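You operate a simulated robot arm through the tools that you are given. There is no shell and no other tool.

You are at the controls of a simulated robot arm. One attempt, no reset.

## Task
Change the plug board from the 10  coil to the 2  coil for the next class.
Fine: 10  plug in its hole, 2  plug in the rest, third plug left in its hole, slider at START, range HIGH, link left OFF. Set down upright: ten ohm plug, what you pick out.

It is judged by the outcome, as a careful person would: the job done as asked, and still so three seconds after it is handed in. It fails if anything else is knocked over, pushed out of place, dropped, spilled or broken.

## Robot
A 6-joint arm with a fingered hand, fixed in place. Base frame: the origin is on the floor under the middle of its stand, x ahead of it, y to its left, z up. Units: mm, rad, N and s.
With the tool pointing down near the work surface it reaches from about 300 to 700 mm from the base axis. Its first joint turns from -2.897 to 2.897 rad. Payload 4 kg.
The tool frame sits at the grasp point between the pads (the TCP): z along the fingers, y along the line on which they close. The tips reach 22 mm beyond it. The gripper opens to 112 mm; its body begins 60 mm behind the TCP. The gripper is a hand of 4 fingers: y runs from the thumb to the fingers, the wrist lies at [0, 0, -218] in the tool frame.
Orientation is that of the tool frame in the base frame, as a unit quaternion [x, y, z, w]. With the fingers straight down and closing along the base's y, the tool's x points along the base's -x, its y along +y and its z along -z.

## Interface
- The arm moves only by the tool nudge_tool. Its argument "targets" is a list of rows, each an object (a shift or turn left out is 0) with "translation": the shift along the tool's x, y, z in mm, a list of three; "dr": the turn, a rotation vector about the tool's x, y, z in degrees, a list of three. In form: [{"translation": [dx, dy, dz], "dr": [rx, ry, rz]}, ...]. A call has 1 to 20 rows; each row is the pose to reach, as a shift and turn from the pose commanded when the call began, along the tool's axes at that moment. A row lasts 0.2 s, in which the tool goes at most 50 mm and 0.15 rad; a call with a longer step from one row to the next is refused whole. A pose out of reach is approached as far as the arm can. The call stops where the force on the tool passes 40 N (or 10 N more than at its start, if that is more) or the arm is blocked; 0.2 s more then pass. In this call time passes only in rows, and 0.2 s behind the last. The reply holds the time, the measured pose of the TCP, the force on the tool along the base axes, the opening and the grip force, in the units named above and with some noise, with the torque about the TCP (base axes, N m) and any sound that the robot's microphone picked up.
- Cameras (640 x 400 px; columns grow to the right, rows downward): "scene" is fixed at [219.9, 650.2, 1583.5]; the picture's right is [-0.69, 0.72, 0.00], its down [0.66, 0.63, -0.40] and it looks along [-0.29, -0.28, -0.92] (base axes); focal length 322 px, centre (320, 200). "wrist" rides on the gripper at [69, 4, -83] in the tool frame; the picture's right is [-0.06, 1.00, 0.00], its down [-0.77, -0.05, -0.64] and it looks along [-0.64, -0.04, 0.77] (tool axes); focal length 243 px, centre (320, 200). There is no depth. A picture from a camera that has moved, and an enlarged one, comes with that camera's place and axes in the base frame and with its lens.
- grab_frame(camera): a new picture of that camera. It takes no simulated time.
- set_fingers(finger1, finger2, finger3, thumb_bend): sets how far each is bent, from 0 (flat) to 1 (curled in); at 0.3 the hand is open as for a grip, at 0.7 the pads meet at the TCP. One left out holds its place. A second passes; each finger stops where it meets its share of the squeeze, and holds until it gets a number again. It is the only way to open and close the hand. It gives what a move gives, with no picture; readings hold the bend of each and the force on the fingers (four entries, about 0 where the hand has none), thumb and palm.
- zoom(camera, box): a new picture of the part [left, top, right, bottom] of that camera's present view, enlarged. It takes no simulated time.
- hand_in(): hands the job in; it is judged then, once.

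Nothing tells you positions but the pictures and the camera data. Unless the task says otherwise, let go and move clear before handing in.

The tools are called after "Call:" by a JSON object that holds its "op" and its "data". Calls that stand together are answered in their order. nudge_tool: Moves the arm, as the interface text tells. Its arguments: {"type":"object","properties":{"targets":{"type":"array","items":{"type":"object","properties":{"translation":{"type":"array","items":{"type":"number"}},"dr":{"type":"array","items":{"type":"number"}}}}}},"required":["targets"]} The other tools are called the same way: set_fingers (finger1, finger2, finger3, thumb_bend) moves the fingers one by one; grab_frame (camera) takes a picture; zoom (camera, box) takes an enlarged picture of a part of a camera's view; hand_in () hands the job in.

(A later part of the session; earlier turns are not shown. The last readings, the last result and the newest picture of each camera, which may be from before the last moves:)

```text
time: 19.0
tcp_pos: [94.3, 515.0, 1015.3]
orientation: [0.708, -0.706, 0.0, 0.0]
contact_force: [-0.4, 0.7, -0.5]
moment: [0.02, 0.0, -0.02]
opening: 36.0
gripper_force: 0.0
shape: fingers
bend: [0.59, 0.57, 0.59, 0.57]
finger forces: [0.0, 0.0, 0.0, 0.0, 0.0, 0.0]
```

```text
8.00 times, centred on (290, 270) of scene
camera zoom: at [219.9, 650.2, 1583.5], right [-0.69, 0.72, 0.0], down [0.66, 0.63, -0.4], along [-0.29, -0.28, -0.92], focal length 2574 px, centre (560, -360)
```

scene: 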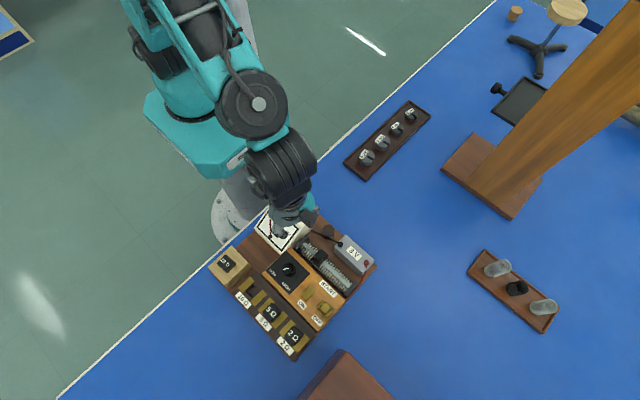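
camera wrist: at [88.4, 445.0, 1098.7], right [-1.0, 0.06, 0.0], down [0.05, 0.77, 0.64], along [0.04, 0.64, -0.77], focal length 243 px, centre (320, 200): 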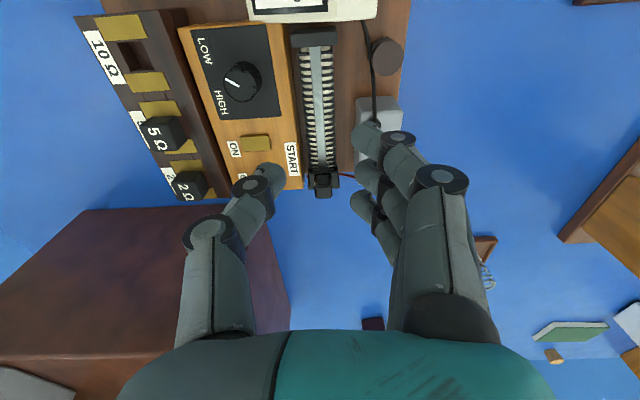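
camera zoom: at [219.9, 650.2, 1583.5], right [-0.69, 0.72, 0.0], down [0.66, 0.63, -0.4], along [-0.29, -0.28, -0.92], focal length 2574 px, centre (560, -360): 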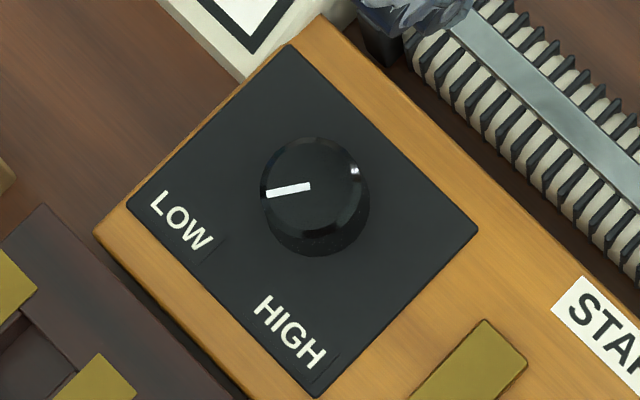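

The range knob is at about (162.5, 500), with its top at z≈868 and a diameter of ≈29.5 mm. Its mark points at LOW (about −35°) and HIGH is about +35°, so it needs roughly 70° counter‑clockwise. To stay clear of the meter I'll grip it with the hand turned −70° and then turn back to straight.

Call:
{"op": "set_fingers", "data": {"finger1": 0.55, "finger2": 0.55, "finger3": 0.55, "thumb_bend": 0.55}}

Call:
{"op": "nudge_tool", "data": {"targets": [{"translation": [2, -7, 5], "dr": [0, 0, 7]}, {"translation": [3, -14, 12], "dr": [0, 0, 14]}, {"translation": [4, -21, 20], "dr": [0, 0, 21]}, {"translation": [6, -28, 29], "dr": [0, 0, 28]}, {"translation": [7, -35, 38], "dr": [0, 0, 35]}, {"translation": [8, -42, 47], "dr": [0, 0, 42]}, {"translation": [10, -49, 56], "dr": [0, 0, 49]}, {"translation": [11, -56, 65], "dr": [0, 0, 56]}, {"translation": [12.5, -63, 75], "dr": [0, 0, 63]}, {"translation": [13.9, -70, 85], "dr": [0, 0, 70]}]}}

Call:
{"op": "grab_frame", "data": {"camera": "wrist"}}

Call:
{"op": "zoom", "data": {"camera": "wrist", "box": [230, 60, 410, 230]}}

Call:
{"op": "zoom", "data": {"camera": "scene", "box": [220, 190, 360, 330]}}

```text
time: 20.0
tcp_pos: [93.6, 515.2, 1016.3]
orientation: [0.707, -0.707, 0.0, 0.0]
contact_force: [-0.1, 0.3, 0.9]
moment: [-0.01, -0.05, 0.04]
opening: 43.1
gripper_force: 0.1
shape: fingers
bend: [0.55, 0.55, 0.55, 0.55]
finger forces: [0.1, 0.0, 0.0, 0.0, 0.0, 0.1]
```

```text
time: 22.2
tcp_pos: [164.4, 505.8, 928.8]
orientation: [-0.172, 0.985, 0.0, 0.0]
contact_force: [0.8, 0.4, -0.9]
moment: [0.0, 0.01, 0.03]
opening: 43.2
gripper_force: 0.0
shape: fingers
bend: [0.55, 0.55, 0.55, 0.55]
finger forces: [0.0, 0.0, 0.0, 0.0, 0.0, 0.1]
```

```text
taken
camera wrist: at [97.4, 484.4, 1010.9], right [-0.28, 0.96, 0.0], down [0.74, 0.21, 0.64], along [0.62, 0.18, -0.77], focal length 243 px, centre (320, 200)
```

wrist: 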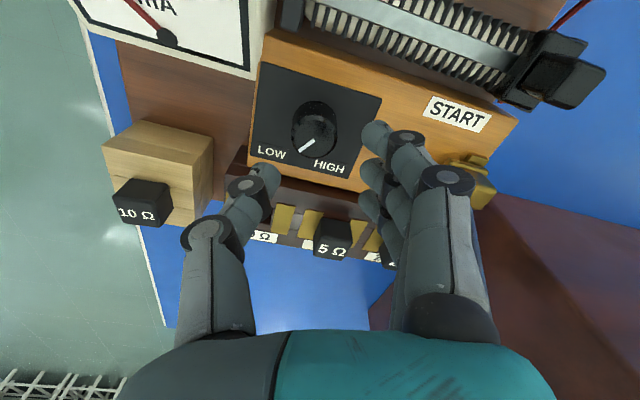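

```text
2.35 times, centred on (320, 145) of wrist
camera zoom: at [97.4, 484.4, 1010.9], right [-0.28, 0.96, 0.0], down [0.74, 0.21, 0.64], along [0.62, 0.18, -0.77], focal length 571 px, centre (320, 329)
```

zoom: 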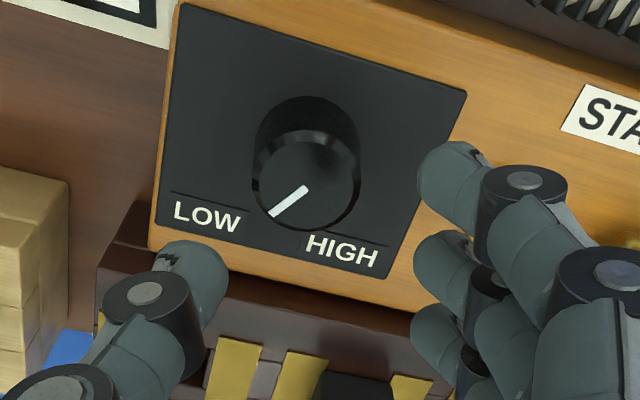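

```text
2.86 times, centred on (290, 260) of scene
camera zoom: at [219.9, 650.2, 1583.5], right [-0.69, 0.72, 0.0], down [0.66, 0.63, -0.4], along [-0.29, -0.28, -0.92], focal length 920 px, centre (406, 29)
```

zoom: 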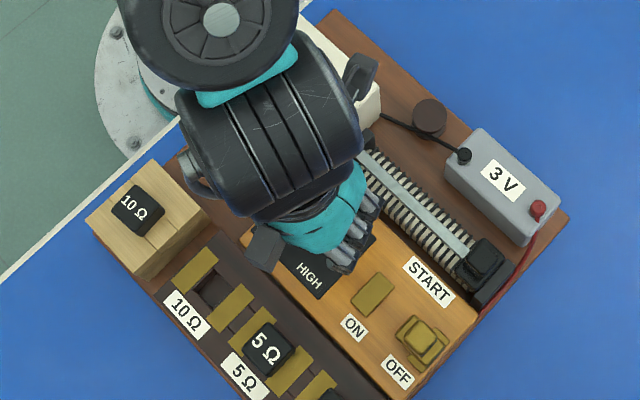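

The knob is nearly centred, about 4 mm toward the thumb. I'll correct for that and lower around it.

Call:
{"op": "nudge_tool", "data": {"targets": [{"translation": [0.6, -2, 10]}, {"translation": [1.3, -4.1, 20]}, {"translation": [1.3, -4.1, 30]}, {"translation": [1.3, -4.1, 38]}]}}

Call:
{"op": "zoom", "data": {"camera": "wrist", "box": [230, 80, 410, 250]}}

```text
time: 23.2
tcp_pos: [165.6, 500.1, 891.3]
orientation: [-0.173, 0.985, 0.0, 0.0]
contact_force: [-0.1, 0.4, -0.6]
moment: [0.02, -0.03, -0.01]
opening: 43.3
gripper_force: 0.0
shape: fingers
bend: [0.55, 0.55, 0.55, 0.55]
finger forces: [0.0, 0.0, 0.0, 0.1, 0.0, 0.1]
```

```text
2.35 times, centred on (320, 165) of wrist
camera zoom: at [97.0, 479.2, 973.3], right [-0.28, 0.96, 0.0], down [0.74, 0.22, 0.64], along [0.62, 0.18, -0.77], focal length 571 px, centre (320, 282)
```

zoom: 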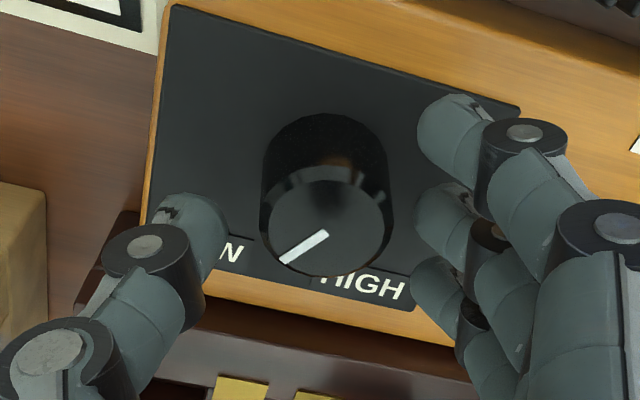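

Call:
{"op": "nudge_tool", "data": {"targets": [{"translation": [-3, 1, 4]}, {"translation": [-3, 1, 8]}, {"translation": [-3, 1, 12]}]}}

Call:
{"op": "zoom", "data": {"camera": "wrist", "box": [230, 80, 410, 250]}}

```text
time: 24.0
tcp_pos: [166.0, 502.5, 877.9]
orientation: [-0.173, 0.985, 0.0, 0.0]
contact_force: [-0.4, 0.0, 2.2]
moment: [-0.03, -0.01, 0.03]
opening: 43.3
gripper_force: 1.3
shape: fingers
bend: [0.55, 0.55, 0.55, 0.55]
finger forces: [0.0, 0.0, 0.1, 0.0, 2.5, 0.0]
```

```text
2.35 times, centred on (320, 165) of wrist
camera zoom: at [99.2, 481.8, 960.6], right [-0.28, 0.96, 0.0], down [0.74, 0.22, 0.64], along [0.62, 0.18, -0.77], focal length 571 px, centre (320, 282)
```

zoom: 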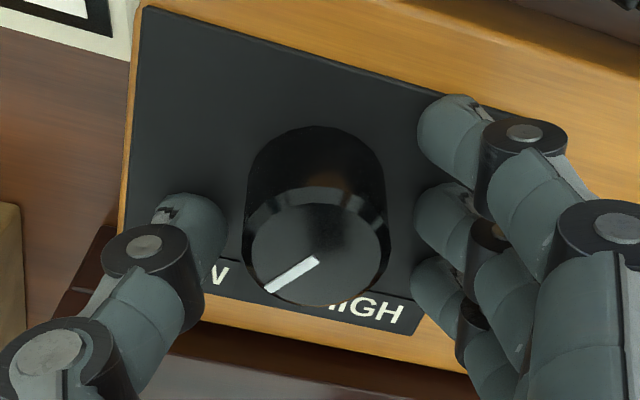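

The thumb tip is just touching the panel plate at 2.5 N and the knob is centred. I'll raise 2.5 mm and grip with the thumb and middle finger.

Call:
{"op": "nudge_tool", "data": {"targets": [{"translation": [-1, -0.3, -2.5]}]}}

Call:
{"op": "set_fingers", "data": {"finger2": 0.7, "thumb_bend": 0.7}}

Call:
{"op": "zoom", "data": {"camera": "wrist", "box": [230, 80, 410, 250]}}

```text
time: 24.4
tcp_pos: [168.0, 501.7, 878.6]
orientation: [-0.174, 0.985, 0.0, 0.0]
contact_force: [0.0, -0.3, 0.0]
moment: [0.01, -0.03, 0.03]
opening: 43.1
gripper_force: 0.1
shape: fingers
bend: [0.55, 0.55, 0.55, 0.55]
finger forces: [0.0, 0.0, 0.0, 0.1, 0.0, 0.0]
```

```text
time: 25.4
tcp_pos: [168.8, 502.5, 881.0]
orientation: [-0.173, 0.985, 0.0, 0.0]
contact_force: [3.0, -1.5, -3.6]
moment: [-0.02, -0.03, 0.04]
opening: 34.6
gripper_force: 6.5
shape: fingers
bend: [0.55, 0.62, 0.55, 0.65]
finger forces: [0.1, 5.3, 0.0, 0.0, 8.0, 0.1]
```

```text
2.35 times, centred on (320, 165) of wrist
camera zoom: at [100.7, 481.3, 962.6], right [-0.28, 0.96, 0.0], down [0.74, 0.22, 0.64], along [0.62, 0.18, -0.77], focal length 571 px, centre (320, 282)
```

zoom: 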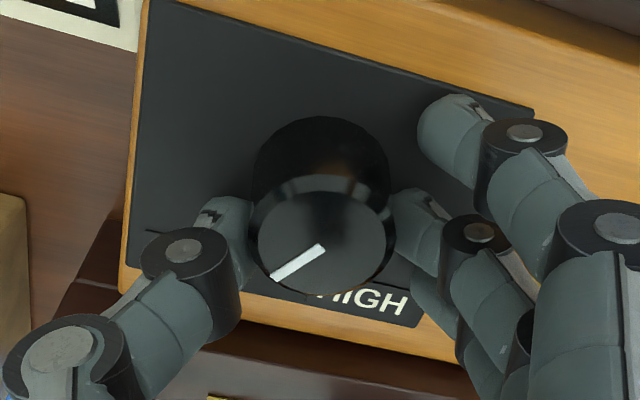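

The grip on the knob is firm at 5–8 N. I'll turn it counter‑clockwise toward HIGH, 35° first.

Call:
{"op": "nudge_tool", "data": {"targets": [{"dr": [0, 0, -5]}, {"dr": [0, 0, -10]}, {"dr": [0, 0, -15]}, {"dr": [0, 0, -20]}, {"dr": [0, 0, -25]}, {"dr": [0, 0, -30]}, {"dr": [0, 0, -35]}]}}

Call:
{"op": "zoom", "data": {"camera": "wrist", "box": [230, 80, 410, 250]}}

```text
time: 27.0
tcp_pos: [168.4, 502.2, 879.9]
orientation: [-0.463, 0.887, 0.0, 0.0]
contact_force: [1.9, 8.1, -5.2]
moment: [0.16, -0.01, -0.1]
opening: 32.2
gripper_force: 7.1
shape: fingers
bend: [0.55, 0.6, 0.55, 0.66]
finger forces: [0.0, 9.1, 0.0, 0.0, 5.3, 0.1]
```

```text
2.35 times, centred on (320, 165) of wrist
camera zoom: at [124.3, 447.4, 963.3], right [-0.78, 0.62, 0.0], down [0.48, 0.6, 0.64], along [0.4, 0.5, -0.77], focal length 571 px, centre (320, 282)
```

zoom: 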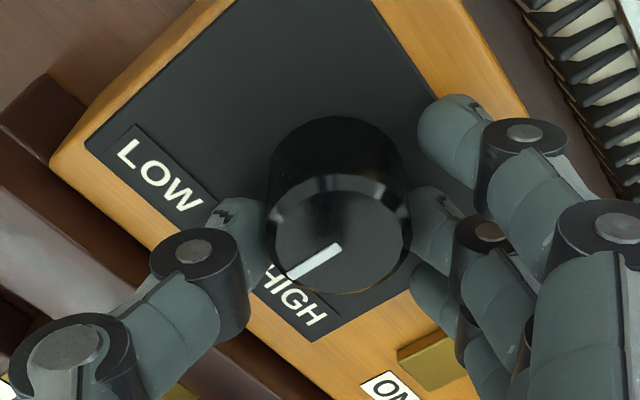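

The knob turns with the hand. It is slightly off my rotation axis, so I'll correct the centring during the remaining 35°.

Call:
{"op": "nudge_tool", "data": {"targets": [{"translation": [0.4, 0.8, 0], "dr": [0, 0, -5]}, {"translation": [0.7, 1.5, 0], "dr": [0, 0, -10]}, {"translation": [1, 2.2, 0], "dr": [0, 0, -15]}, {"translation": [1.2, 2.6, 0], "dr": [0, 0, -20]}, {"translation": [1.4, 3, 0], "dr": [0, 0, -25]}, {"translation": [1.4, 3.2, 0], "dr": [0, 0, -30]}, {"translation": [1.4, 3.2, 0], "dr": [0, 0, -35]}]}}

Call:
{"op": "zoom", "data": {"camera": "wrist", "box": [230, 80, 410, 250]}}

```text
time: 28.6
tcp_pos: [164.8, 503.4, 881.6]
orientation: [0.708, -0.706, 0.0, -0.001]
contact_force: [1.1, 10.6, -1.9]
moment: [0.19, 0.0, 0.01]
opening: 33.6
gripper_force: 8.2
shape: fingers
bend: [0.55, 0.61, 0.55, 0.66]
finger forces: [0.0, 7.1, 0.0, 0.0, 8.7, 0.0]
```

```text
2.35 times, centred on (320, 165) of wrist
camera zoom: at [159.2, 433.2, 963.5], right [-1.0, 0.06, 0.0], down [0.05, 0.77, 0.64], along [0.04, 0.64, -0.77], focal length 571 px, centre (320, 282)
```

zoom: 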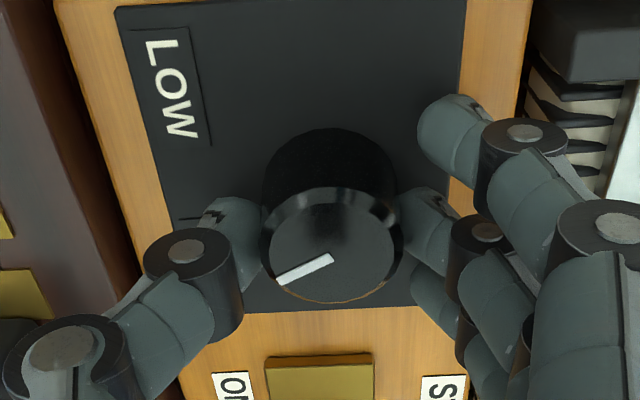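

The mark is now at about +26° and HIGH is near +35°. I'll turn 10° more and relieve the side force.

Call:
{"op": "nudge_tool", "data": {"targets": [{"translation": [-1, 0.5, 0], "dr": [0, 0, -3]}, {"translation": [-1.5, 1, 0], "dr": [0, 0, -6]}, {"translation": [-1.5, 1, 0], "dr": [0, 0, -10]}]}}

Call:
{"op": "zoom", "data": {"camera": "wrist", "box": [230, 80, 410, 250]}}

```text
time: 29.4
tcp_pos: [163.1, 504.9, 881.7]
orientation: [0.766, -0.642, 0.0, 0.0]
contact_force: [1.4, 6.5, -0.9]
moment: [0.12, -0.01, -0.07]
opening: 33.7
gripper_force: 7.3
shape: fingers
bend: [0.55, 0.61, 0.55, 0.66]
finger forces: [0.1, 6.6, 0.1, 0.1, 8.5, 0.0]
```

```text
2.35 times, centred on (320, 165) of wrist
camera zoom: at [170.1, 434.3, 963.3], right [-0.99, -0.11, 0.0], down [-0.09, 0.76, 0.64], along [-0.07, 0.64, -0.77], focal length 571 px, centre (320, 282)
```

zoom: 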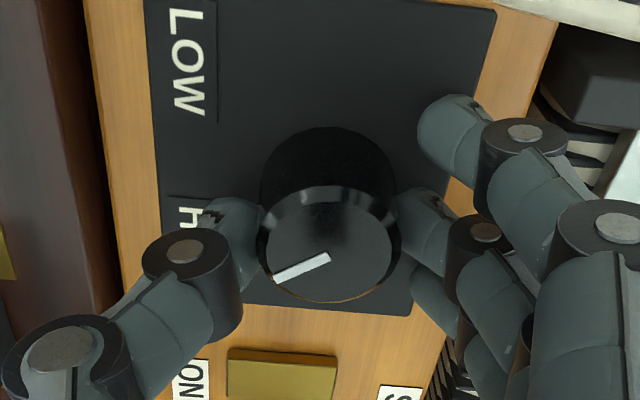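

The mark now reads about +34°, in line with HIGH. I'll release, lift straight up and check it.

Call:
{"op": "set_fingers", "data": {"finger2": 0.55, "thumb_bend": 0.55}}

Call:
{"op": "nudge_tool", "data": {"targets": [{"translation": [0, 0, -15]}, {"translation": [0, 0, -35]}, {"translation": [0, 0, -60]}, {"translation": [0, 0, -90], "dr": [0, 0, 5]}, {"translation": [0, 0, -120], "dr": [0, 0, 10]}]}}

Call:
{"op": "grab_frame", "data": {"camera": "wrist"}}

Call:
{"op": "zoom", "data": {"camera": "wrist", "box": [270, 60, 390, 180]}}

Call:
{"op": "grab_frame", "data": {"camera": "scene"}}

```text
time: 30.4
tcp_pos: [163.7, 503.9, 880.9]
orientation: [0.766, -0.642, 0.0, 0.0]
contact_force: [0.5, 0.5, 0.2]
moment: [-0.01, 0.03, 0.0]
opening: 43.3
gripper_force: 0.1
shape: fingers
bend: [0.55, 0.55, 0.55, 0.55]
finger forces: [0.0, 0.0, 0.0, 0.0, 0.0, 0.0]
```

```text
time: 31.6
tcp_pos: [165.0, 503.3, 1000.1]
orientation: [-0.707, 0.707, 0.0, -0.001]
contact_force: [-0.9, -0.1, -0.1]
moment: [0.01, 0.0, -0.01]
opening: 43.0
gripper_force: 0.1
shape: fingers
bend: [0.55, 0.55, 0.55, 0.55]
finger forces: [0.0, 0.0, 0.1, 0.0, 0.0, 0.0]
```

```text
taken
camera wrist: at [158.6, 433.1, 1083.4], right [-1.0, 0.07, 0.0], down [0.05, 0.77, 0.64], along [0.04, 0.64, -0.77], focal length 243 px, centre (320, 200)
```

wrist: 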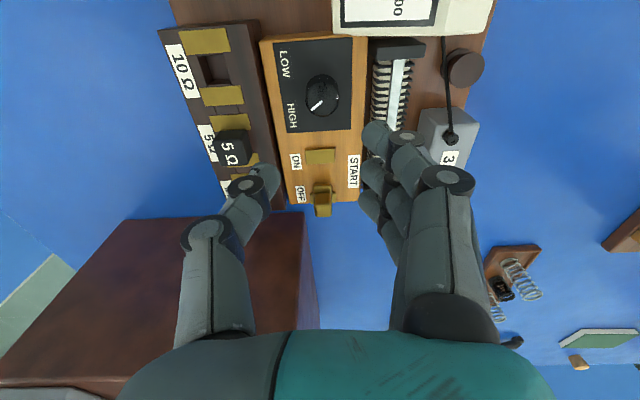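

```text
3.33 times, centred on (330, 120) of wrist
camera zoom: at [158.6, 433.1, 1083.4], right [-1.0, 0.07, 0.0], down [0.05, 0.77, 0.64], along [0.04, 0.64, -0.77], focal length 809 px, centre (287, 467)
```

zoom: 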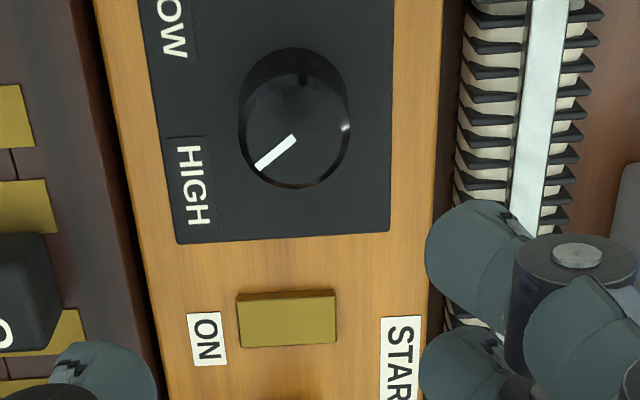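

```text
taken
```

scene: 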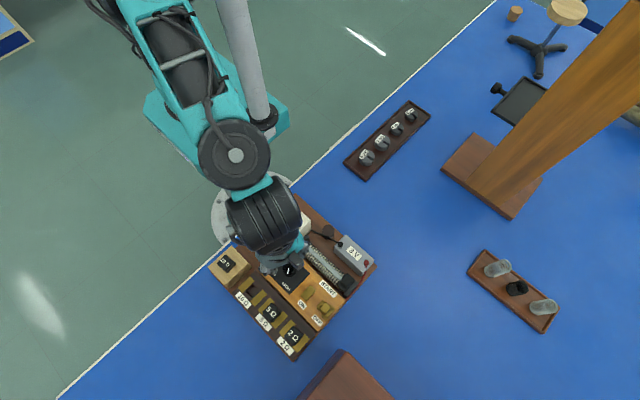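

The mark now points straight at HIGH and nothing else has moved. Next are the plugs, so I'll go above the 10 Ω plug in the rest and look closely.

Call:
{"op": "nudge_tool", "data": {"targets": [{"translation": [28, -21, 0]}, {"translation": [56, -42, 10]}, {"translation": [84, -64, 25]}, {"translation": [112, -85, 40]}]}}

Call:
{"op": "grab_frame", "data": {"camera": "wrist"}}

Call:
{"op": "zoom", "data": {"camera": "wrist", "box": [250, 60, 390, 200]}}

```text
time: 32.6
tcp_pos: [248.5, 390.3, 962.6]
orientation: [-0.707, 0.707, 0.0, 0.001]
contact_force: [1.2, 0.6, -0.2]
moment: [-0.05, 0.01, 0.01]
opening: 43.1
gripper_force: 0.0
shape: fingers
bend: [0.55, 0.55, 0.55, 0.55]
finger forces: [0.0, 0.1, 0.1, 0.1, 0.0, 0.0]
```

```text
taken
camera wrist: at [242.2, 320.4, 1045.6], right [-1.0, 0.06, 0.0], down [0.05, 0.77, 0.64], along [0.04, 0.64, -0.77], focal length 243 px, centre (320, 200)
```

wrist: 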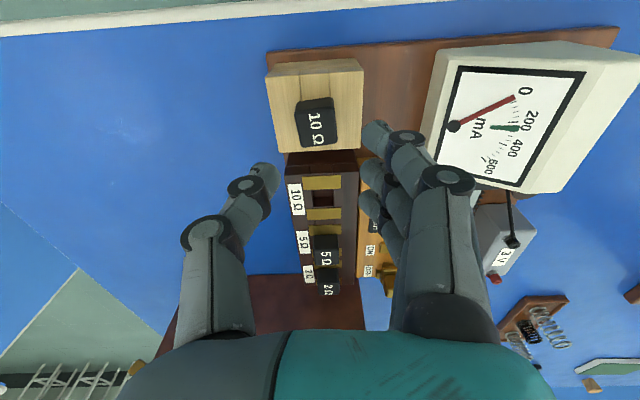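

```text
2.86 times, centred on (320, 130) of wrist
camera zoom: at [242.2, 320.4, 1045.6], right [-1.0, 0.06, 0.0], down [0.05, 0.77, 0.64], along [0.04, 0.64, -0.77], focal length 693 px, centre (320, 400)
```

zoom: 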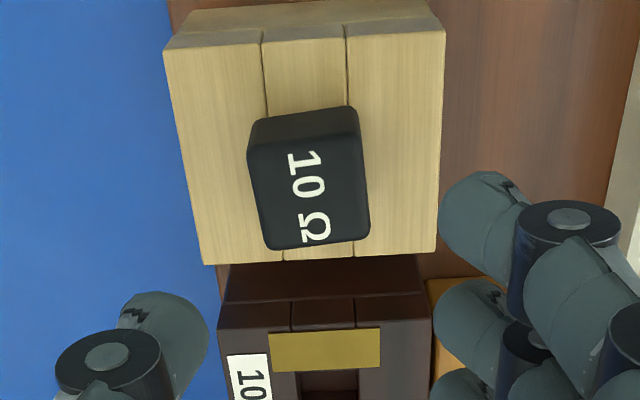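

The 10 Ω plug is about 27 mm square, turned ≈+3°, and centred in the rest. I'll shift to centre on it, match its yaw and lower partway.

Call:
{"op": "nudge_tool", "data": {"targets": [{"translation": [-2.5, -1.2, 15], "dr": [0, 0, -1.5]}, {"translation": [-4.6, -2.3, 30], "dr": [0, 0, -3]}, {"translation": [-4.6, -2.3, 45], "dr": [0, 0, -3]}, {"translation": [-4.6, -2.3, 58], "dr": [0, 0, -3]}]}}

Call:
{"op": "grab_frame", "data": {"camera": "wrist"}}

Call:
{"op": "zoom", "data": {"camera": "wrist", "box": [230, 80, 410, 250]}}

```text
time: 33.6
tcp_pos: [249.8, 396.2, 903.3]
orientation: [0.725, -0.689, 0.0, -0.001]
contact_force: [0.3, 0.4, 0.8]
moment: [-0.01, 0.03, 0.04]
opening: 43.2
gripper_force: 0.0
shape: fingers
bend: [0.55, 0.55, 0.55, 0.55]
finger forces: [0.0, 0.0, 0.0, 0.0, 0.0, 0.1]
```

```text
taken
camera wrist: at [247.7, 325.8, 986.2], right [-1.0, 0.01, 0.0], down [0.01, 0.77, 0.64], along [0.01, 0.64, -0.77], focal length 243 px, centre (320, 200)
```

wrist: 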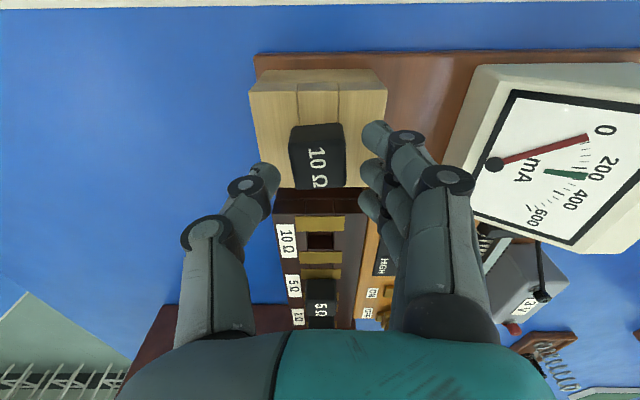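

```text
2.35 times, centred on (320, 165) of wrist
camera zoom: at [247.7, 325.8, 986.2], right [-1.0, 0.01, 0.0], down [0.01, 0.77, 0.64], along [0.01, 0.64, -0.77], focal length 571 px, centre (320, 282)
```

zoom: 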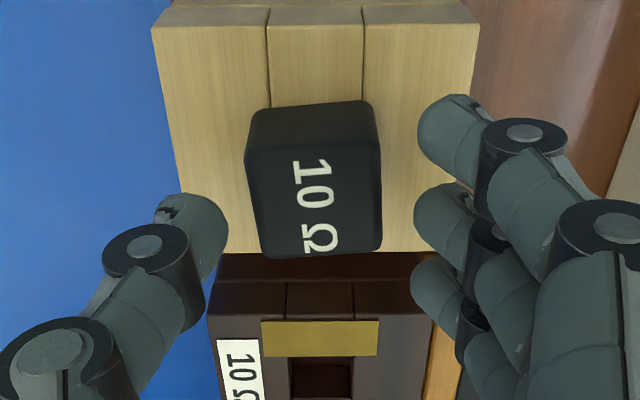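

The plug is nearly centred between thumb and fingers. I'll make a small correction and lower to grip height, about 3 mm above the rest.

Call:
{"op": "nudge_tool", "data": {"targets": [{"translation": [2, -0.8, 6]}, {"translation": [2, -0.8, 12]}, {"translation": [2, -0.8, 17]}]}}

Call:
{"op": "zoom", "data": {"camera": "wrist", "box": [230, 80, 410, 250]}}

```text
time: 34.4
tcp_pos: [251.0, 394.7, 887.2]
orientation: [0.725, -0.689, 0.0, 0.0]
contact_force: [-2.0, -10.9, 38.8]
moment: [-0.36, 0.09, 0.08]
opening: 43.3
gripper_force: 20.2
shape: fingers
bend: [0.56, 0.56, 0.56, 0.56]
finger forces: [7.9, 7.5, 6.8, 0.0, 17.5, 0.1]
```

```text
2.35 times, centred on (320, 165) of wrist
camera zoom: at [249.5, 323.8, 970.0], right [-1.0, 0.01, 0.0], down [0.01, 0.77, 0.64], along [0.01, 0.64, -0.77], focal length 571 px, centre (320, 282)
```

zoom: 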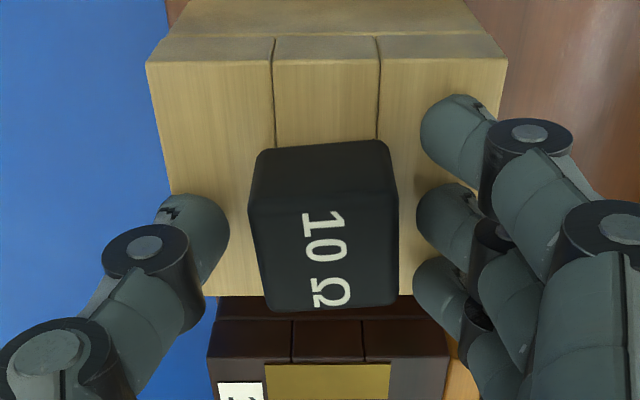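

All fingertips are pressing on the rest top at 39 N, so it is higher than I estimated. I'll back off at once.

Call:
{"op": "nudge_tool", "data": {"targets": [{"translation": [0, 0, -4]}]}}

Call:
{"op": "zoom", "data": {"camera": "wrist", "box": [230, 80, 410, 250]}}

Call:
{"op": "zoom", "data": {"camera": "scene", "box": [200, 180, 390, 370]}}

```text
time: 34.8
tcp_pos: [250.2, 393.8, 888.1]
orientation: [0.726, -0.688, -0.001, 0.002]
contact_force: [0.1, -0.7, 1.0]
moment: [0.01, -0.03, -0.01]
opening: 43.8
gripper_force: 0.0
shape: fingers
bend: [0.55, 0.55, 0.55, 0.55]
finger forces: [0.0, 0.1, 0.0, 0.1, 0.0, 0.0]
```

```text
2.35 times, centred on (320, 165) of wrist
camera zoom: at [249.4, 324.6, 970.9], right [-1.0, 0.01, 0.0], down [0.01, 0.77, 0.64], along [0.01, 0.64, -0.77], focal length 571 px, centre (320, 282)
```

zoom: 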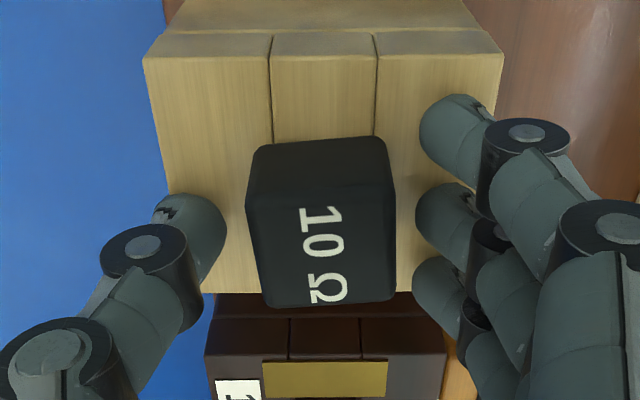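

```text
2.11 times, centred on (295, 275) of scene
camera zoom: at [219.9, 650.2, 1583.5], right [-0.69, 0.72, 0.0], down [0.66, 0.63, -0.4], along [-0.29, -0.28, -0.92], focal length 678 px, centre (373, 42)
```

zoom: 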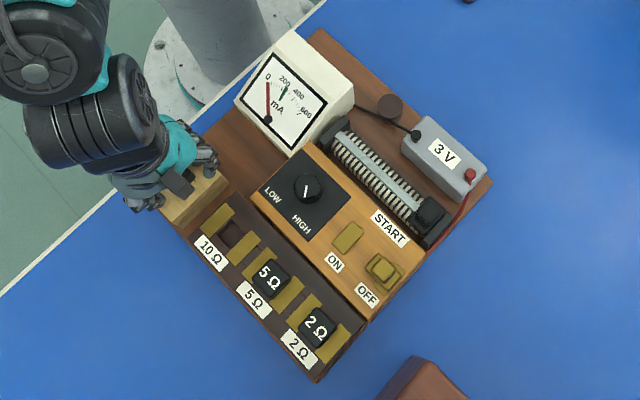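

The board hasn't shifted. I'll rise another 1.5 mm, shift 3 mm to centre along the pads, then close the thumb and middle finger on the plug.

Call:
{"op": "nudge_tool", "data": {"targets": [{"translation": [3, 0, -1.5]}]}}

Call:
{"op": "set_fingers", "data": {"finger2": 0.7, "thumb_bend": 0.7}}

Call:
{"op": "zoom", "data": {"camera": "wrist", "box": [230, 80, 410, 250]}}

```text
time: 35.2
tcp_pos: [252.2, 393.0, 890.9]
orientation: [0.726, -0.688, 0.0, 0.001]
contact_force: [1.1, 0.4, 0.3]
moment: [-0.01, -0.03, 0.0]
opening: 43.9
gripper_force: 0.1
shape: fingers
bend: [0.55, 0.55, 0.55, 0.55]
finger forces: [0.0, 0.0, 0.0, 0.0, 0.0, 0.1]
```

```text
time: 36.2
tcp_pos: [251.6, 392.5, 890.2]
orientation: [0.725, -0.688, 0.0, 0.0]
contact_force: [-0.1, -0.4, -1.3]
moment: [0.02, -0.01, 0.01]
opening: 33.7
gripper_force: 6.8
shape: fingers
bend: [0.55, 0.61, 0.55, 0.66]
finger forces: [0.0, 7.0, 0.1, 0.0, 6.9, 0.0]
```

```text
2.35 times, centred on (320, 165) of wrist
camera zoom: at [250.6, 321.6, 973.1], right [-1.0, 0.01, 0.0], down [0.01, 0.77, 0.64], along [0.01, 0.64, -0.77], focal length 571 px, centre (320, 282)
```

zoom: 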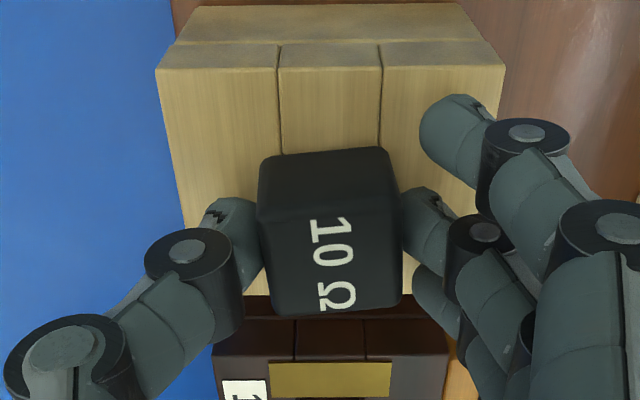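

The plug is gripped at about 7 N on both sides. I'll lift slowly and check that it comes along.

Call:
{"op": "nudge_tool", "data": {"targets": [{"translation": [0, 0, -4]}, {"translation": [0, 0, -8]}, {"translation": [0, 0, -13]}, {"translation": [0, 0, -18]}]}}

Call:
{"op": "zoom", "data": {"camera": "wrist", "box": [230, 80, 410, 250]}}

Call:
{"op": "zoom", "data": {"camera": "scene", "box": [190, 220, 290, 320]}}

```text
time: 37.2
tcp_pos: [251.9, 391.5, 908.0]
orientation: [0.726, -0.688, 0.001, 0.0]
contact_force: [0.3, -1.2, -0.5]
moment: [0.02, 0.0, -0.01]
opening: 33.5
gripper_force: 7.0
shape: fingers
bend: [0.55, 0.61, 0.55, 0.66]
finger forces: [0.0, 6.9, 0.1, 0.1, 7.0, 0.0]
```

```text
2.35 times, centred on (320, 165) of wrist
camera zoom: at [249.9, 321.4, 990.7], right [-1.0, 0.01, 0.0], down [0.01, 0.77, 0.64], along [0.01, 0.64, -0.77], focal length 571 px, centre (320, 282)
```

zoom: 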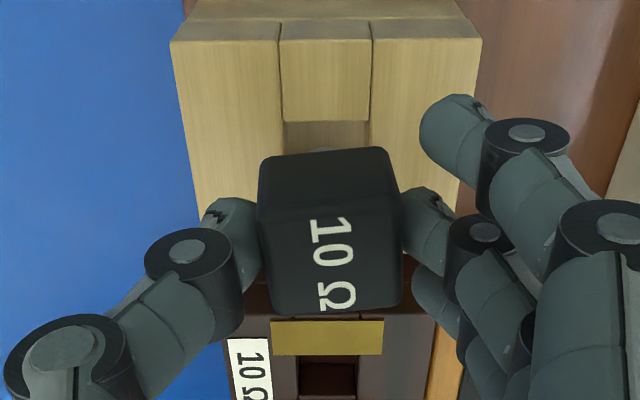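

```text
4.00 times, centred on (240, 270) of scene
camera zoom: at [219.9, 650.2, 1583.5], right [-0.69, 0.72, 0.0], down [0.66, 0.63, -0.4], along [-0.29, -0.28, -0.92], focal length 1287 px, centre (640, -80)
```

zoom: 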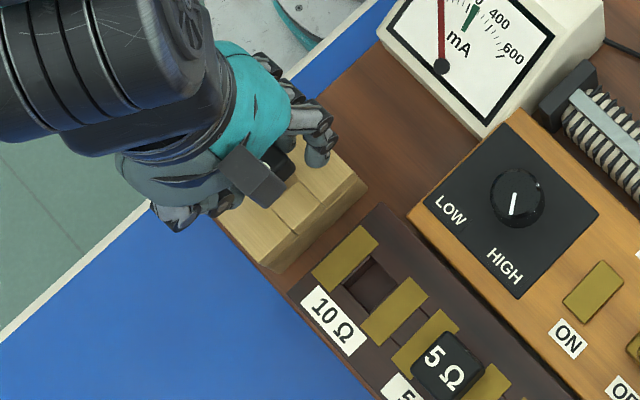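

The plug came out cleanly and the square rest hole is visible beneath it. I'll lift higher, turn the yaw back toward straight and move partway toward the 10 Ω hole to measure both holes.

Call:
{"op": "nudge_tool", "data": {"targets": [{"translation": [0, 0, -25]}, {"translation": [0, 0, -50], "dr": [0, 0, 1.5]}, {"translation": [-18, 0, -70], "dr": [0, 0, 3]}, {"translation": [-36, 0, -80], "dr": [0, 0, 3]}, {"translation": [-53, 0, -82], "dr": [0, 0, 3]}]}}

Call:
{"op": "grab_frame", "data": {"camera": "wrist"}}

Call:
{"op": "zoom", "data": {"camera": "wrist", "box": [260, 0, 380, 150]}}

Call:
{"op": "zoom", "data": {"camera": "wrist", "box": [280, 130, 370, 230]}}

Call:
{"op": "zoom", "data": {"camera": "scene", "box": [190, 230, 290, 330]}}

```text
time: 38.4
tcp_pos: [249.4, 443.3, 988.7]
orientation: [0.707, -0.707, 0.0, 0.001]
contact_force: [-0.6, -0.7, -0.7]
moment: [-0.01, -0.03, 0.01]
opening: 33.8
gripper_force: 7.2
shape: fingers
bend: [0.55, 0.61, 0.55, 0.66]
finger forces: [0.0, 7.0, 0.0, 0.0, 6.9, 0.0]
```

```text
taken
camera wrist: at [243.2, 372.8, 1072.2], right [-1.0, 0.06, 0.0], down [0.05, 0.77, 0.64], along [0.04, 0.64, -0.77], focal length 243 px, centre (320, 200)
```

wrist: 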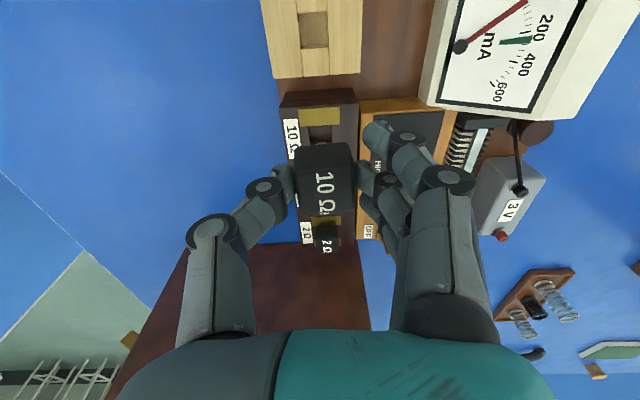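

```text
2.67 times, centred on (320, 75) of wrist
camera zoom: at [243.2, 372.8, 1072.2], right [-1.0, 0.06, 0.0], down [0.05, 0.77, 0.64], along [0.04, 0.64, -0.77], focal length 647 px, centre (320, 533)
```

zoom: 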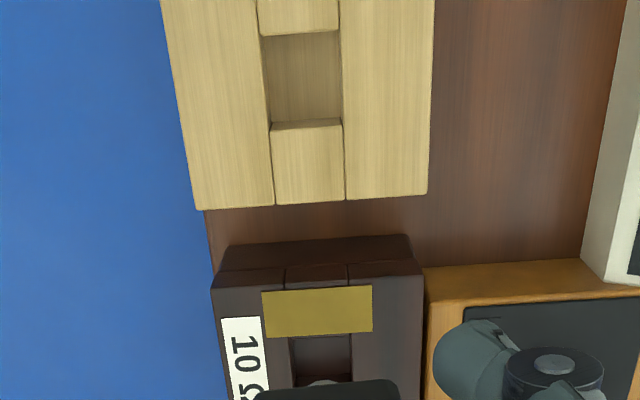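

```text
4.00 times, centred on (325, 180) of wrist
camera zoom: at [243.2, 372.8, 1072.2], right [-1.0, 0.06, 0.0], down [0.05, 0.77, 0.64], along [0.04, 0.64, -0.77], focal length 970 px, centre (300, 280)
```

zoom: 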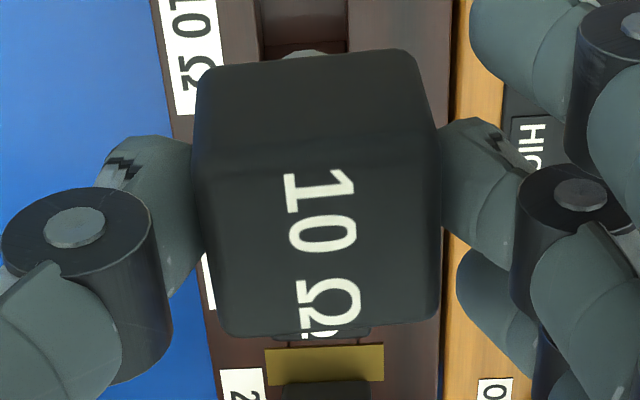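

```text
4.00 times, centred on (240, 280) of scene
camera zoom: at [219.9, 650.2, 1583.5], right [-0.69, 0.72, 0.0], down [0.66, 0.63, -0.4], along [-0.29, -0.28, -0.92], focal length 1287 px, centre (640, -120)
```

zoom: 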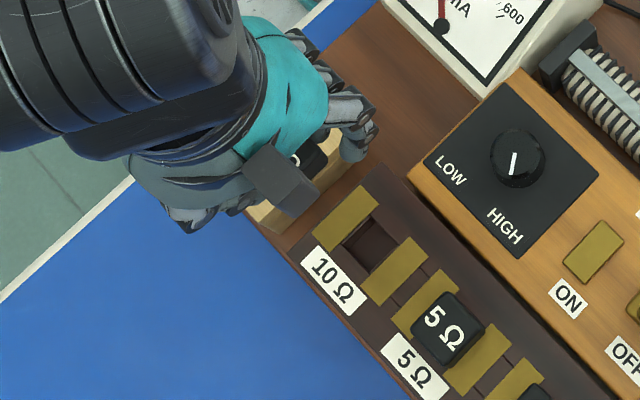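

Call:
{"op": "zoom", "data": {"camera": "wrist", "box": [295, 120, 345, 155]}}

Call:
{"op": "zoom", "data": {"camera": "scene", "box": [232, 270, 272, 310]}}

Call:
{"op": "zoom", "data": {"camera": "scene", "box": [265, 310, 315, 360]}}

```text
11.43 times, centred on (320, 138) of wrist
camera zoom: at [243.2, 372.8, 1072.2], right [-1.0, 0.06, 0.0], down [0.05, 0.77, 0.64], along [0.04, 0.64, -0.77], focal length 2773 px, centre (320, 914)
```

zoom: 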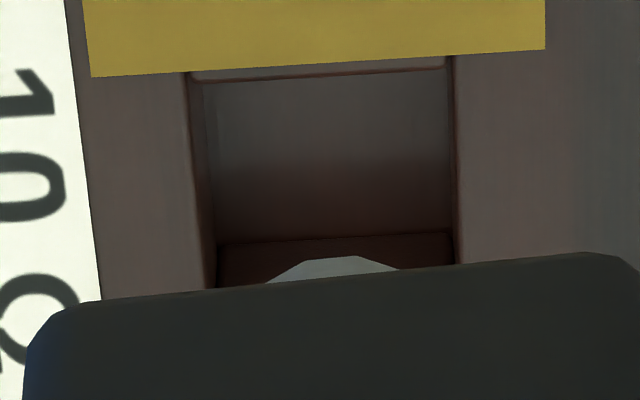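

```text
10.00 times, centred on (252, 290) of scene
camera zoom: at [219.9, 650.2, 1583.5], right [-0.69, 0.72, 0.0], down [0.66, 0.63, -0.4], along [-0.29, -0.28, -0.92], focal length 3218 px, centre (1000, -700)
```

zoom: 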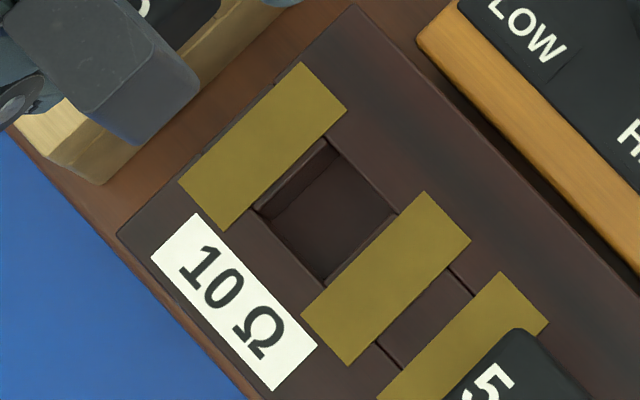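

```text
8.00 times, centred on (290, 335) of scene
camera zoom: at [219.9, 650.2, 1583.5], right [-0.69, 0.72, 0.0], down [0.66, 0.63, -0.4], along [-0.29, -0.28, -0.92], focal length 2574 px, centre (560, -880)
```

zoom: 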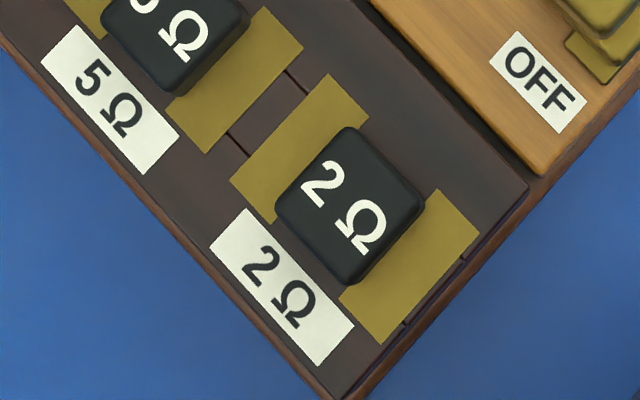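

The hole is 20 mm square and the pin is a slim round one about 10 mm across, so there is clearance. The 10 Ω hole is about 30 mm further along +y from here, so I'll move above it, straighten the plug's yaw and lower to hover.

Call:
{"op": "nudge_tool", "data": {"targets": [{"translation": [-10, -1, 10], "dr": [0, 0, 1.5]}, {"translation": [-20, -2, 20], "dr": [0, 0, 3]}, {"translation": [-30.5, -3, 35], "dr": [0, 0, 4]}, {"translation": [-30.5, -3, 55], "dr": [0, 0, 4]}]}}

Call:
{"op": "grab_frame", "data": {"camera": "wrist"}}

Call:
{"op": "zoom", "data": {"camera": "wrist", "box": [250, 60, 390, 220]}}

Call:
{"op": "zoom", "data": {"camera": "scene", "box": [210, 240, 290, 320]}}

```text
time: 39.4
tcp_pos: [250.1, 475.0, 935.8]
orientation: [-0.682, 0.732, 0.0, 0.0]
contact_force: [0.6, -0.1, -0.4]
moment: [0.01, -0.03, -0.04]
opening: 33.6
gripper_force: 6.5
shape: fingers
bend: [0.55, 0.61, 0.55, 0.66]
finger forces: [0.0, 7.0, 0.0, 0.0, 7.0, 0.0]
```

```text
taken
camera wrist: at [240.6, 406.0, 1018.4], right [-0.99, 0.13, 0.0], down [0.1, 0.76, 0.64], along [0.09, 0.64, -0.77], focal length 243 px, centre (320, 200)
```

wrist: 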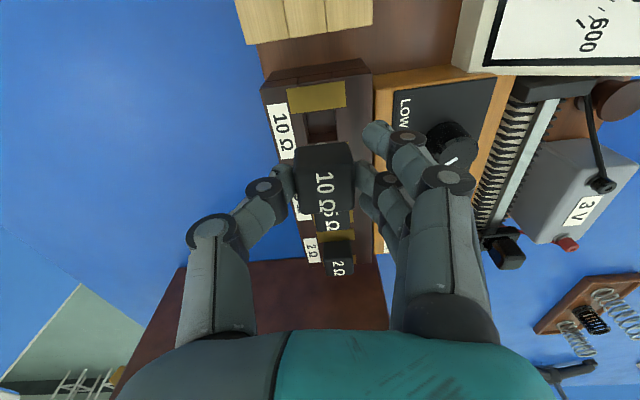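

```text
2.50 times, centred on (320, 140) of wrist
camera zoom: at [240.6, 406.0, 1018.4], right [-0.99, 0.13, 0.0], down [0.1, 0.76, 0.64], along [0.09, 0.64, -0.77], focal length 606 px, centre (320, 350)
```

zoom: 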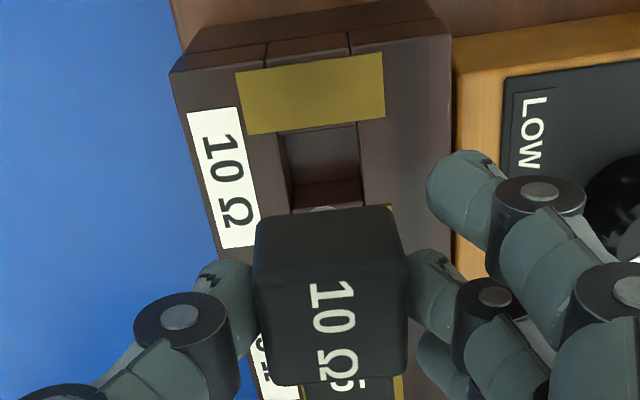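

```text
5.00 times, centred on (250, 280) of scene
camera zoom: at [219.9, 650.2, 1583.5], right [-0.69, 0.72, 0.0], down [0.66, 0.63, -0.4], along [-0.29, -0.28, -0.92], focal length 1609 px, centre (670, -200)
```

zoom: 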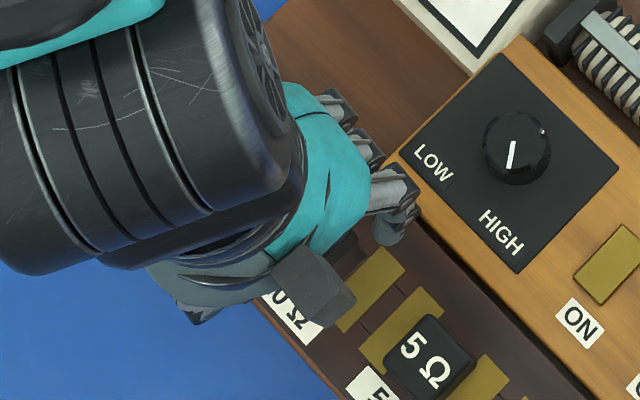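

The plug is within about 1.5 mm of the hole centre. I'll make a small correction and lower it slowly into the hole.

Call:
{"op": "nudge_tool", "data": {"targets": [{"translation": [1.2, -0.3, 8]}, {"translation": [1.2, -0.3, 16]}, {"translation": [1.2, -0.3, 23]}, {"translation": [1.2, -0.3, 29]}, {"translation": [1.2, -0.3, 34]}]}}

Call:
{"op": "zoom", "data": {"camera": "wrist", "box": [250, 60, 390, 220]}}

Call:
{"op": "zoom", "data": {"camera": "scene", "box": [210, 240, 290, 320]}}

```text
time: 40.6
tcp_pos: [252.2, 474.4, 902.2]
orientation: [-0.682, 0.731, 0.0, 0.0]
contact_force: [1.1, -0.5, -0.6]
moment: [-0.02, -0.02, 0.02]
opening: 33.7
gripper_force: 6.3
shape: fingers
bend: [0.55, 0.61, 0.55, 0.66]
finger forces: [0.0, 7.0, 0.0, 0.1, 7.0, 0.0]
```

```text
2.50 times, centred on (320, 140) of wrist
camera zoom: at [241.8, 404.6, 984.9], right [-0.99, 0.13, 0.0], down [0.1, 0.76, 0.64], along [0.09, 0.64, -0.77], focal length 606 px, centre (320, 350)
```

zoom: 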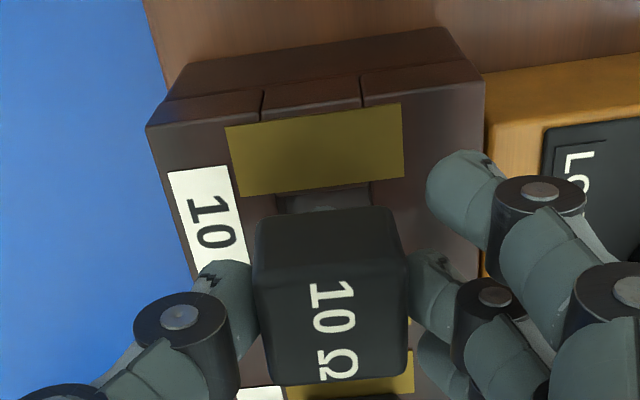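

```text
5.00 times, centred on (250, 280) of scene
camera zoom: at [219.9, 650.2, 1583.5], right [-0.69, 0.72, 0.0], down [0.66, 0.63, -0.4], along [-0.29, -0.28, -0.92], focal length 1609 px, centre (670, -200)
```

zoom: 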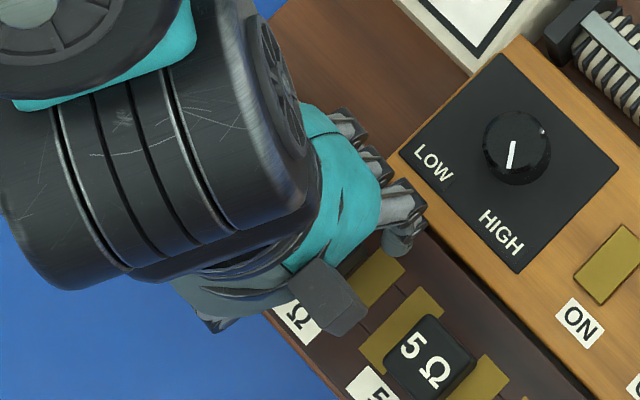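

Call:
{"op": "zoom", "data": {"camera": "wrist", "box": [290, 115, 360, 160]}}

```text
8.89 times, centred on (325, 138) of wrist
camera zoom: at [241.8, 404.6, 984.9], right [-0.99, 0.13, 0.0], down [0.1, 0.76, 0.64], along [0.09, 0.64, -0.77], focal length 2157 px, centre (276, 756)
```

zoom: 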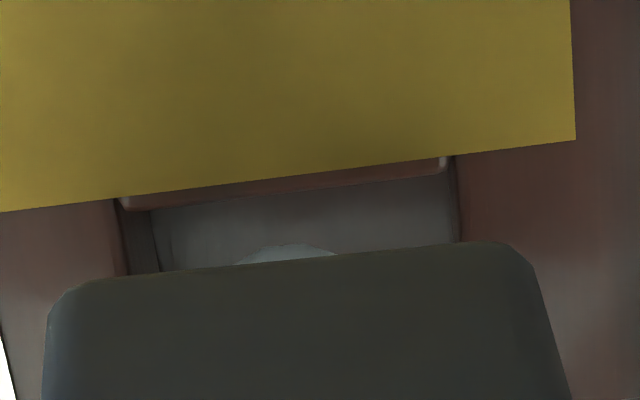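

The pin is centred in the opening, so I'll continue down in small steps until it seats.

Call:
{"op": "nudge_tool", "data": {"targets": [{"translation": [0.5, 0.2, 2]}, {"translation": [0.5, 0.2, 4]}, {"translation": [0.5, 0.2, 6]}, {"translation": [0.5, 0.2, 7.5]}, {"translation": [0.5, 0.2, 9]}]}}

Call:
{"op": "zoom", "data": {"camera": "wrist", "box": [250, 60, 390, 220]}}

```text
time: 41.8
tcp_pos: [251.4, 473.8, 892.5]
orientation: [-0.682, 0.731, 0.001, 0.0]
contact_force: [-0.2, 0.9, 0.4]
moment: [0.06, 0.01, 0.02]
opening: 33.8
gripper_force: 7.1
shape: fingers
bend: [0.55, 0.61, 0.55, 0.66]
finger forces: [0.0, 7.0, 0.0, 0.0, 6.9, 0.0]
```

```text
2.50 times, centred on (320, 140) of wrist
camera zoom: at [241.7, 403.7, 975.3], right [-0.99, 0.13, 0.0], down [0.1, 0.76, 0.64], along [0.09, 0.64, -0.77], focal length 606 px, centre (320, 350)
```

zoom: 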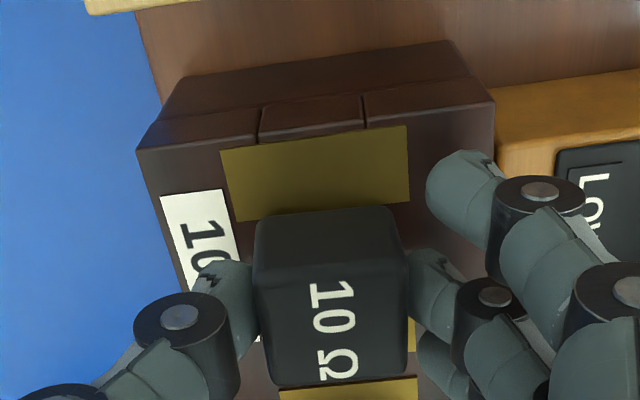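

Call:
{"op": "nudge_tool", "data": {"targets": [{"translation": [0, 0, 0.8]}, {"translation": [0, 0, 1.6]}]}}

Call:
{"op": "nudge_tool", "data": {"targets": [{"translation": [0, 0, 0.7]}]}}

Call:
{"op": "zoom", "data": {"camera": "wrist", "box": [250, 60, 390, 220]}}

```text
time: 42.4
tcp_pos: [252.2, 474.0, 890.6]
orientation: [-0.682, 0.732, -0.001, 0.001]
contact_force: [0.8, -0.8, 0.4]
moment: [0.01, 0.02, -0.01]
opening: 33.9
gripper_force: 6.8
shape: fingers
bend: [0.55, 0.61, 0.55, 0.66]
finger forces: [0.0, 7.0, 0.0, 0.0, 6.9, 0.1]
```

```text
time: 42.8
tcp_pos: [251.9, 474.2, 889.5]
orientation: [-0.682, 0.731, 0.0, 0.0]
contact_force: [0.1, -0.3, -0.5]
moment: [-0.02, 0.0, 0.0]
opening: 33.6
gripper_force: 7.3
shape: fingers
bend: [0.55, 0.61, 0.55, 0.66]
finger forces: [0.0, 6.9, 0.1, 0.0, 7.0, 0.0]
```

```text
2.50 times, centred on (320, 140) of wrist
camera zoom: at [242.4, 403.7, 972.5], right [-0.99, 0.13, 0.0], down [0.1, 0.76, 0.64], along [0.09, 0.64, -0.77], focal length 606 px, centre (320, 350)
```

zoom: 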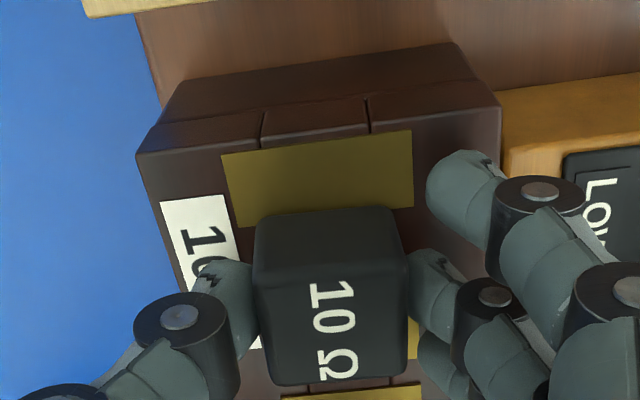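

Call:
{"op": "nudge_tool", "data": {"targets": [{"translation": [0, 0, 0.6]}, {"translation": [0, 0, 1.2]}]}}

Call:
{"op": "nudge_tool", "data": {"targets": [{"translation": [0, 0, 0.6]}, {"translation": [0, 0, 1.2]}]}}

Call:
{"op": "zoom", "data": {"camera": "wrist", "box": [250, 60, 390, 220]}}

```text
time: 43.4
tcp_pos: [253.3, 474.1, 889.4]
orientation: [-0.682, 0.731, 0.0, 0.0]
contact_force: [-0.9, -0.7, 0.8]
moment: [-0.01, 0.05, -0.02]
opening: 33.5
gripper_force: 6.6
shape: fingers
bend: [0.55, 0.61, 0.55, 0.66]
finger forces: [0.1, 7.2, 0.0, 0.0, 6.7, 0.1]
```

```text
time: 44.0
tcp_pos: [253.6, 472.5, 889.8]
orientation: [-0.682, 0.731, 0.0, 0.0]
contact_force: [0.7, 1.1, 0.4]
moment: [0.02, 0.02, 0.03]
opening: 33.7
gripper_force: 6.7
shape: fingers
bend: [0.55, 0.61, 0.55, 0.66]
finger forces: [0.0, 7.2, 0.0, 0.0, 7.0, 0.0]
```

```text
2.50 times, centred on (320, 140) of wrist
camera zoom: at [243.0, 403.6, 971.8], right [-0.99, 0.13, 0.0], down [0.1, 0.76, 0.64], along [0.09, 0.64, -0.77], focal length 606 px, centre (320, 350)
```

zoom: 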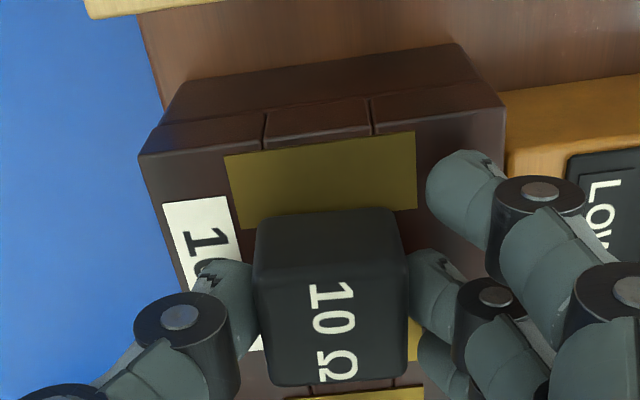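

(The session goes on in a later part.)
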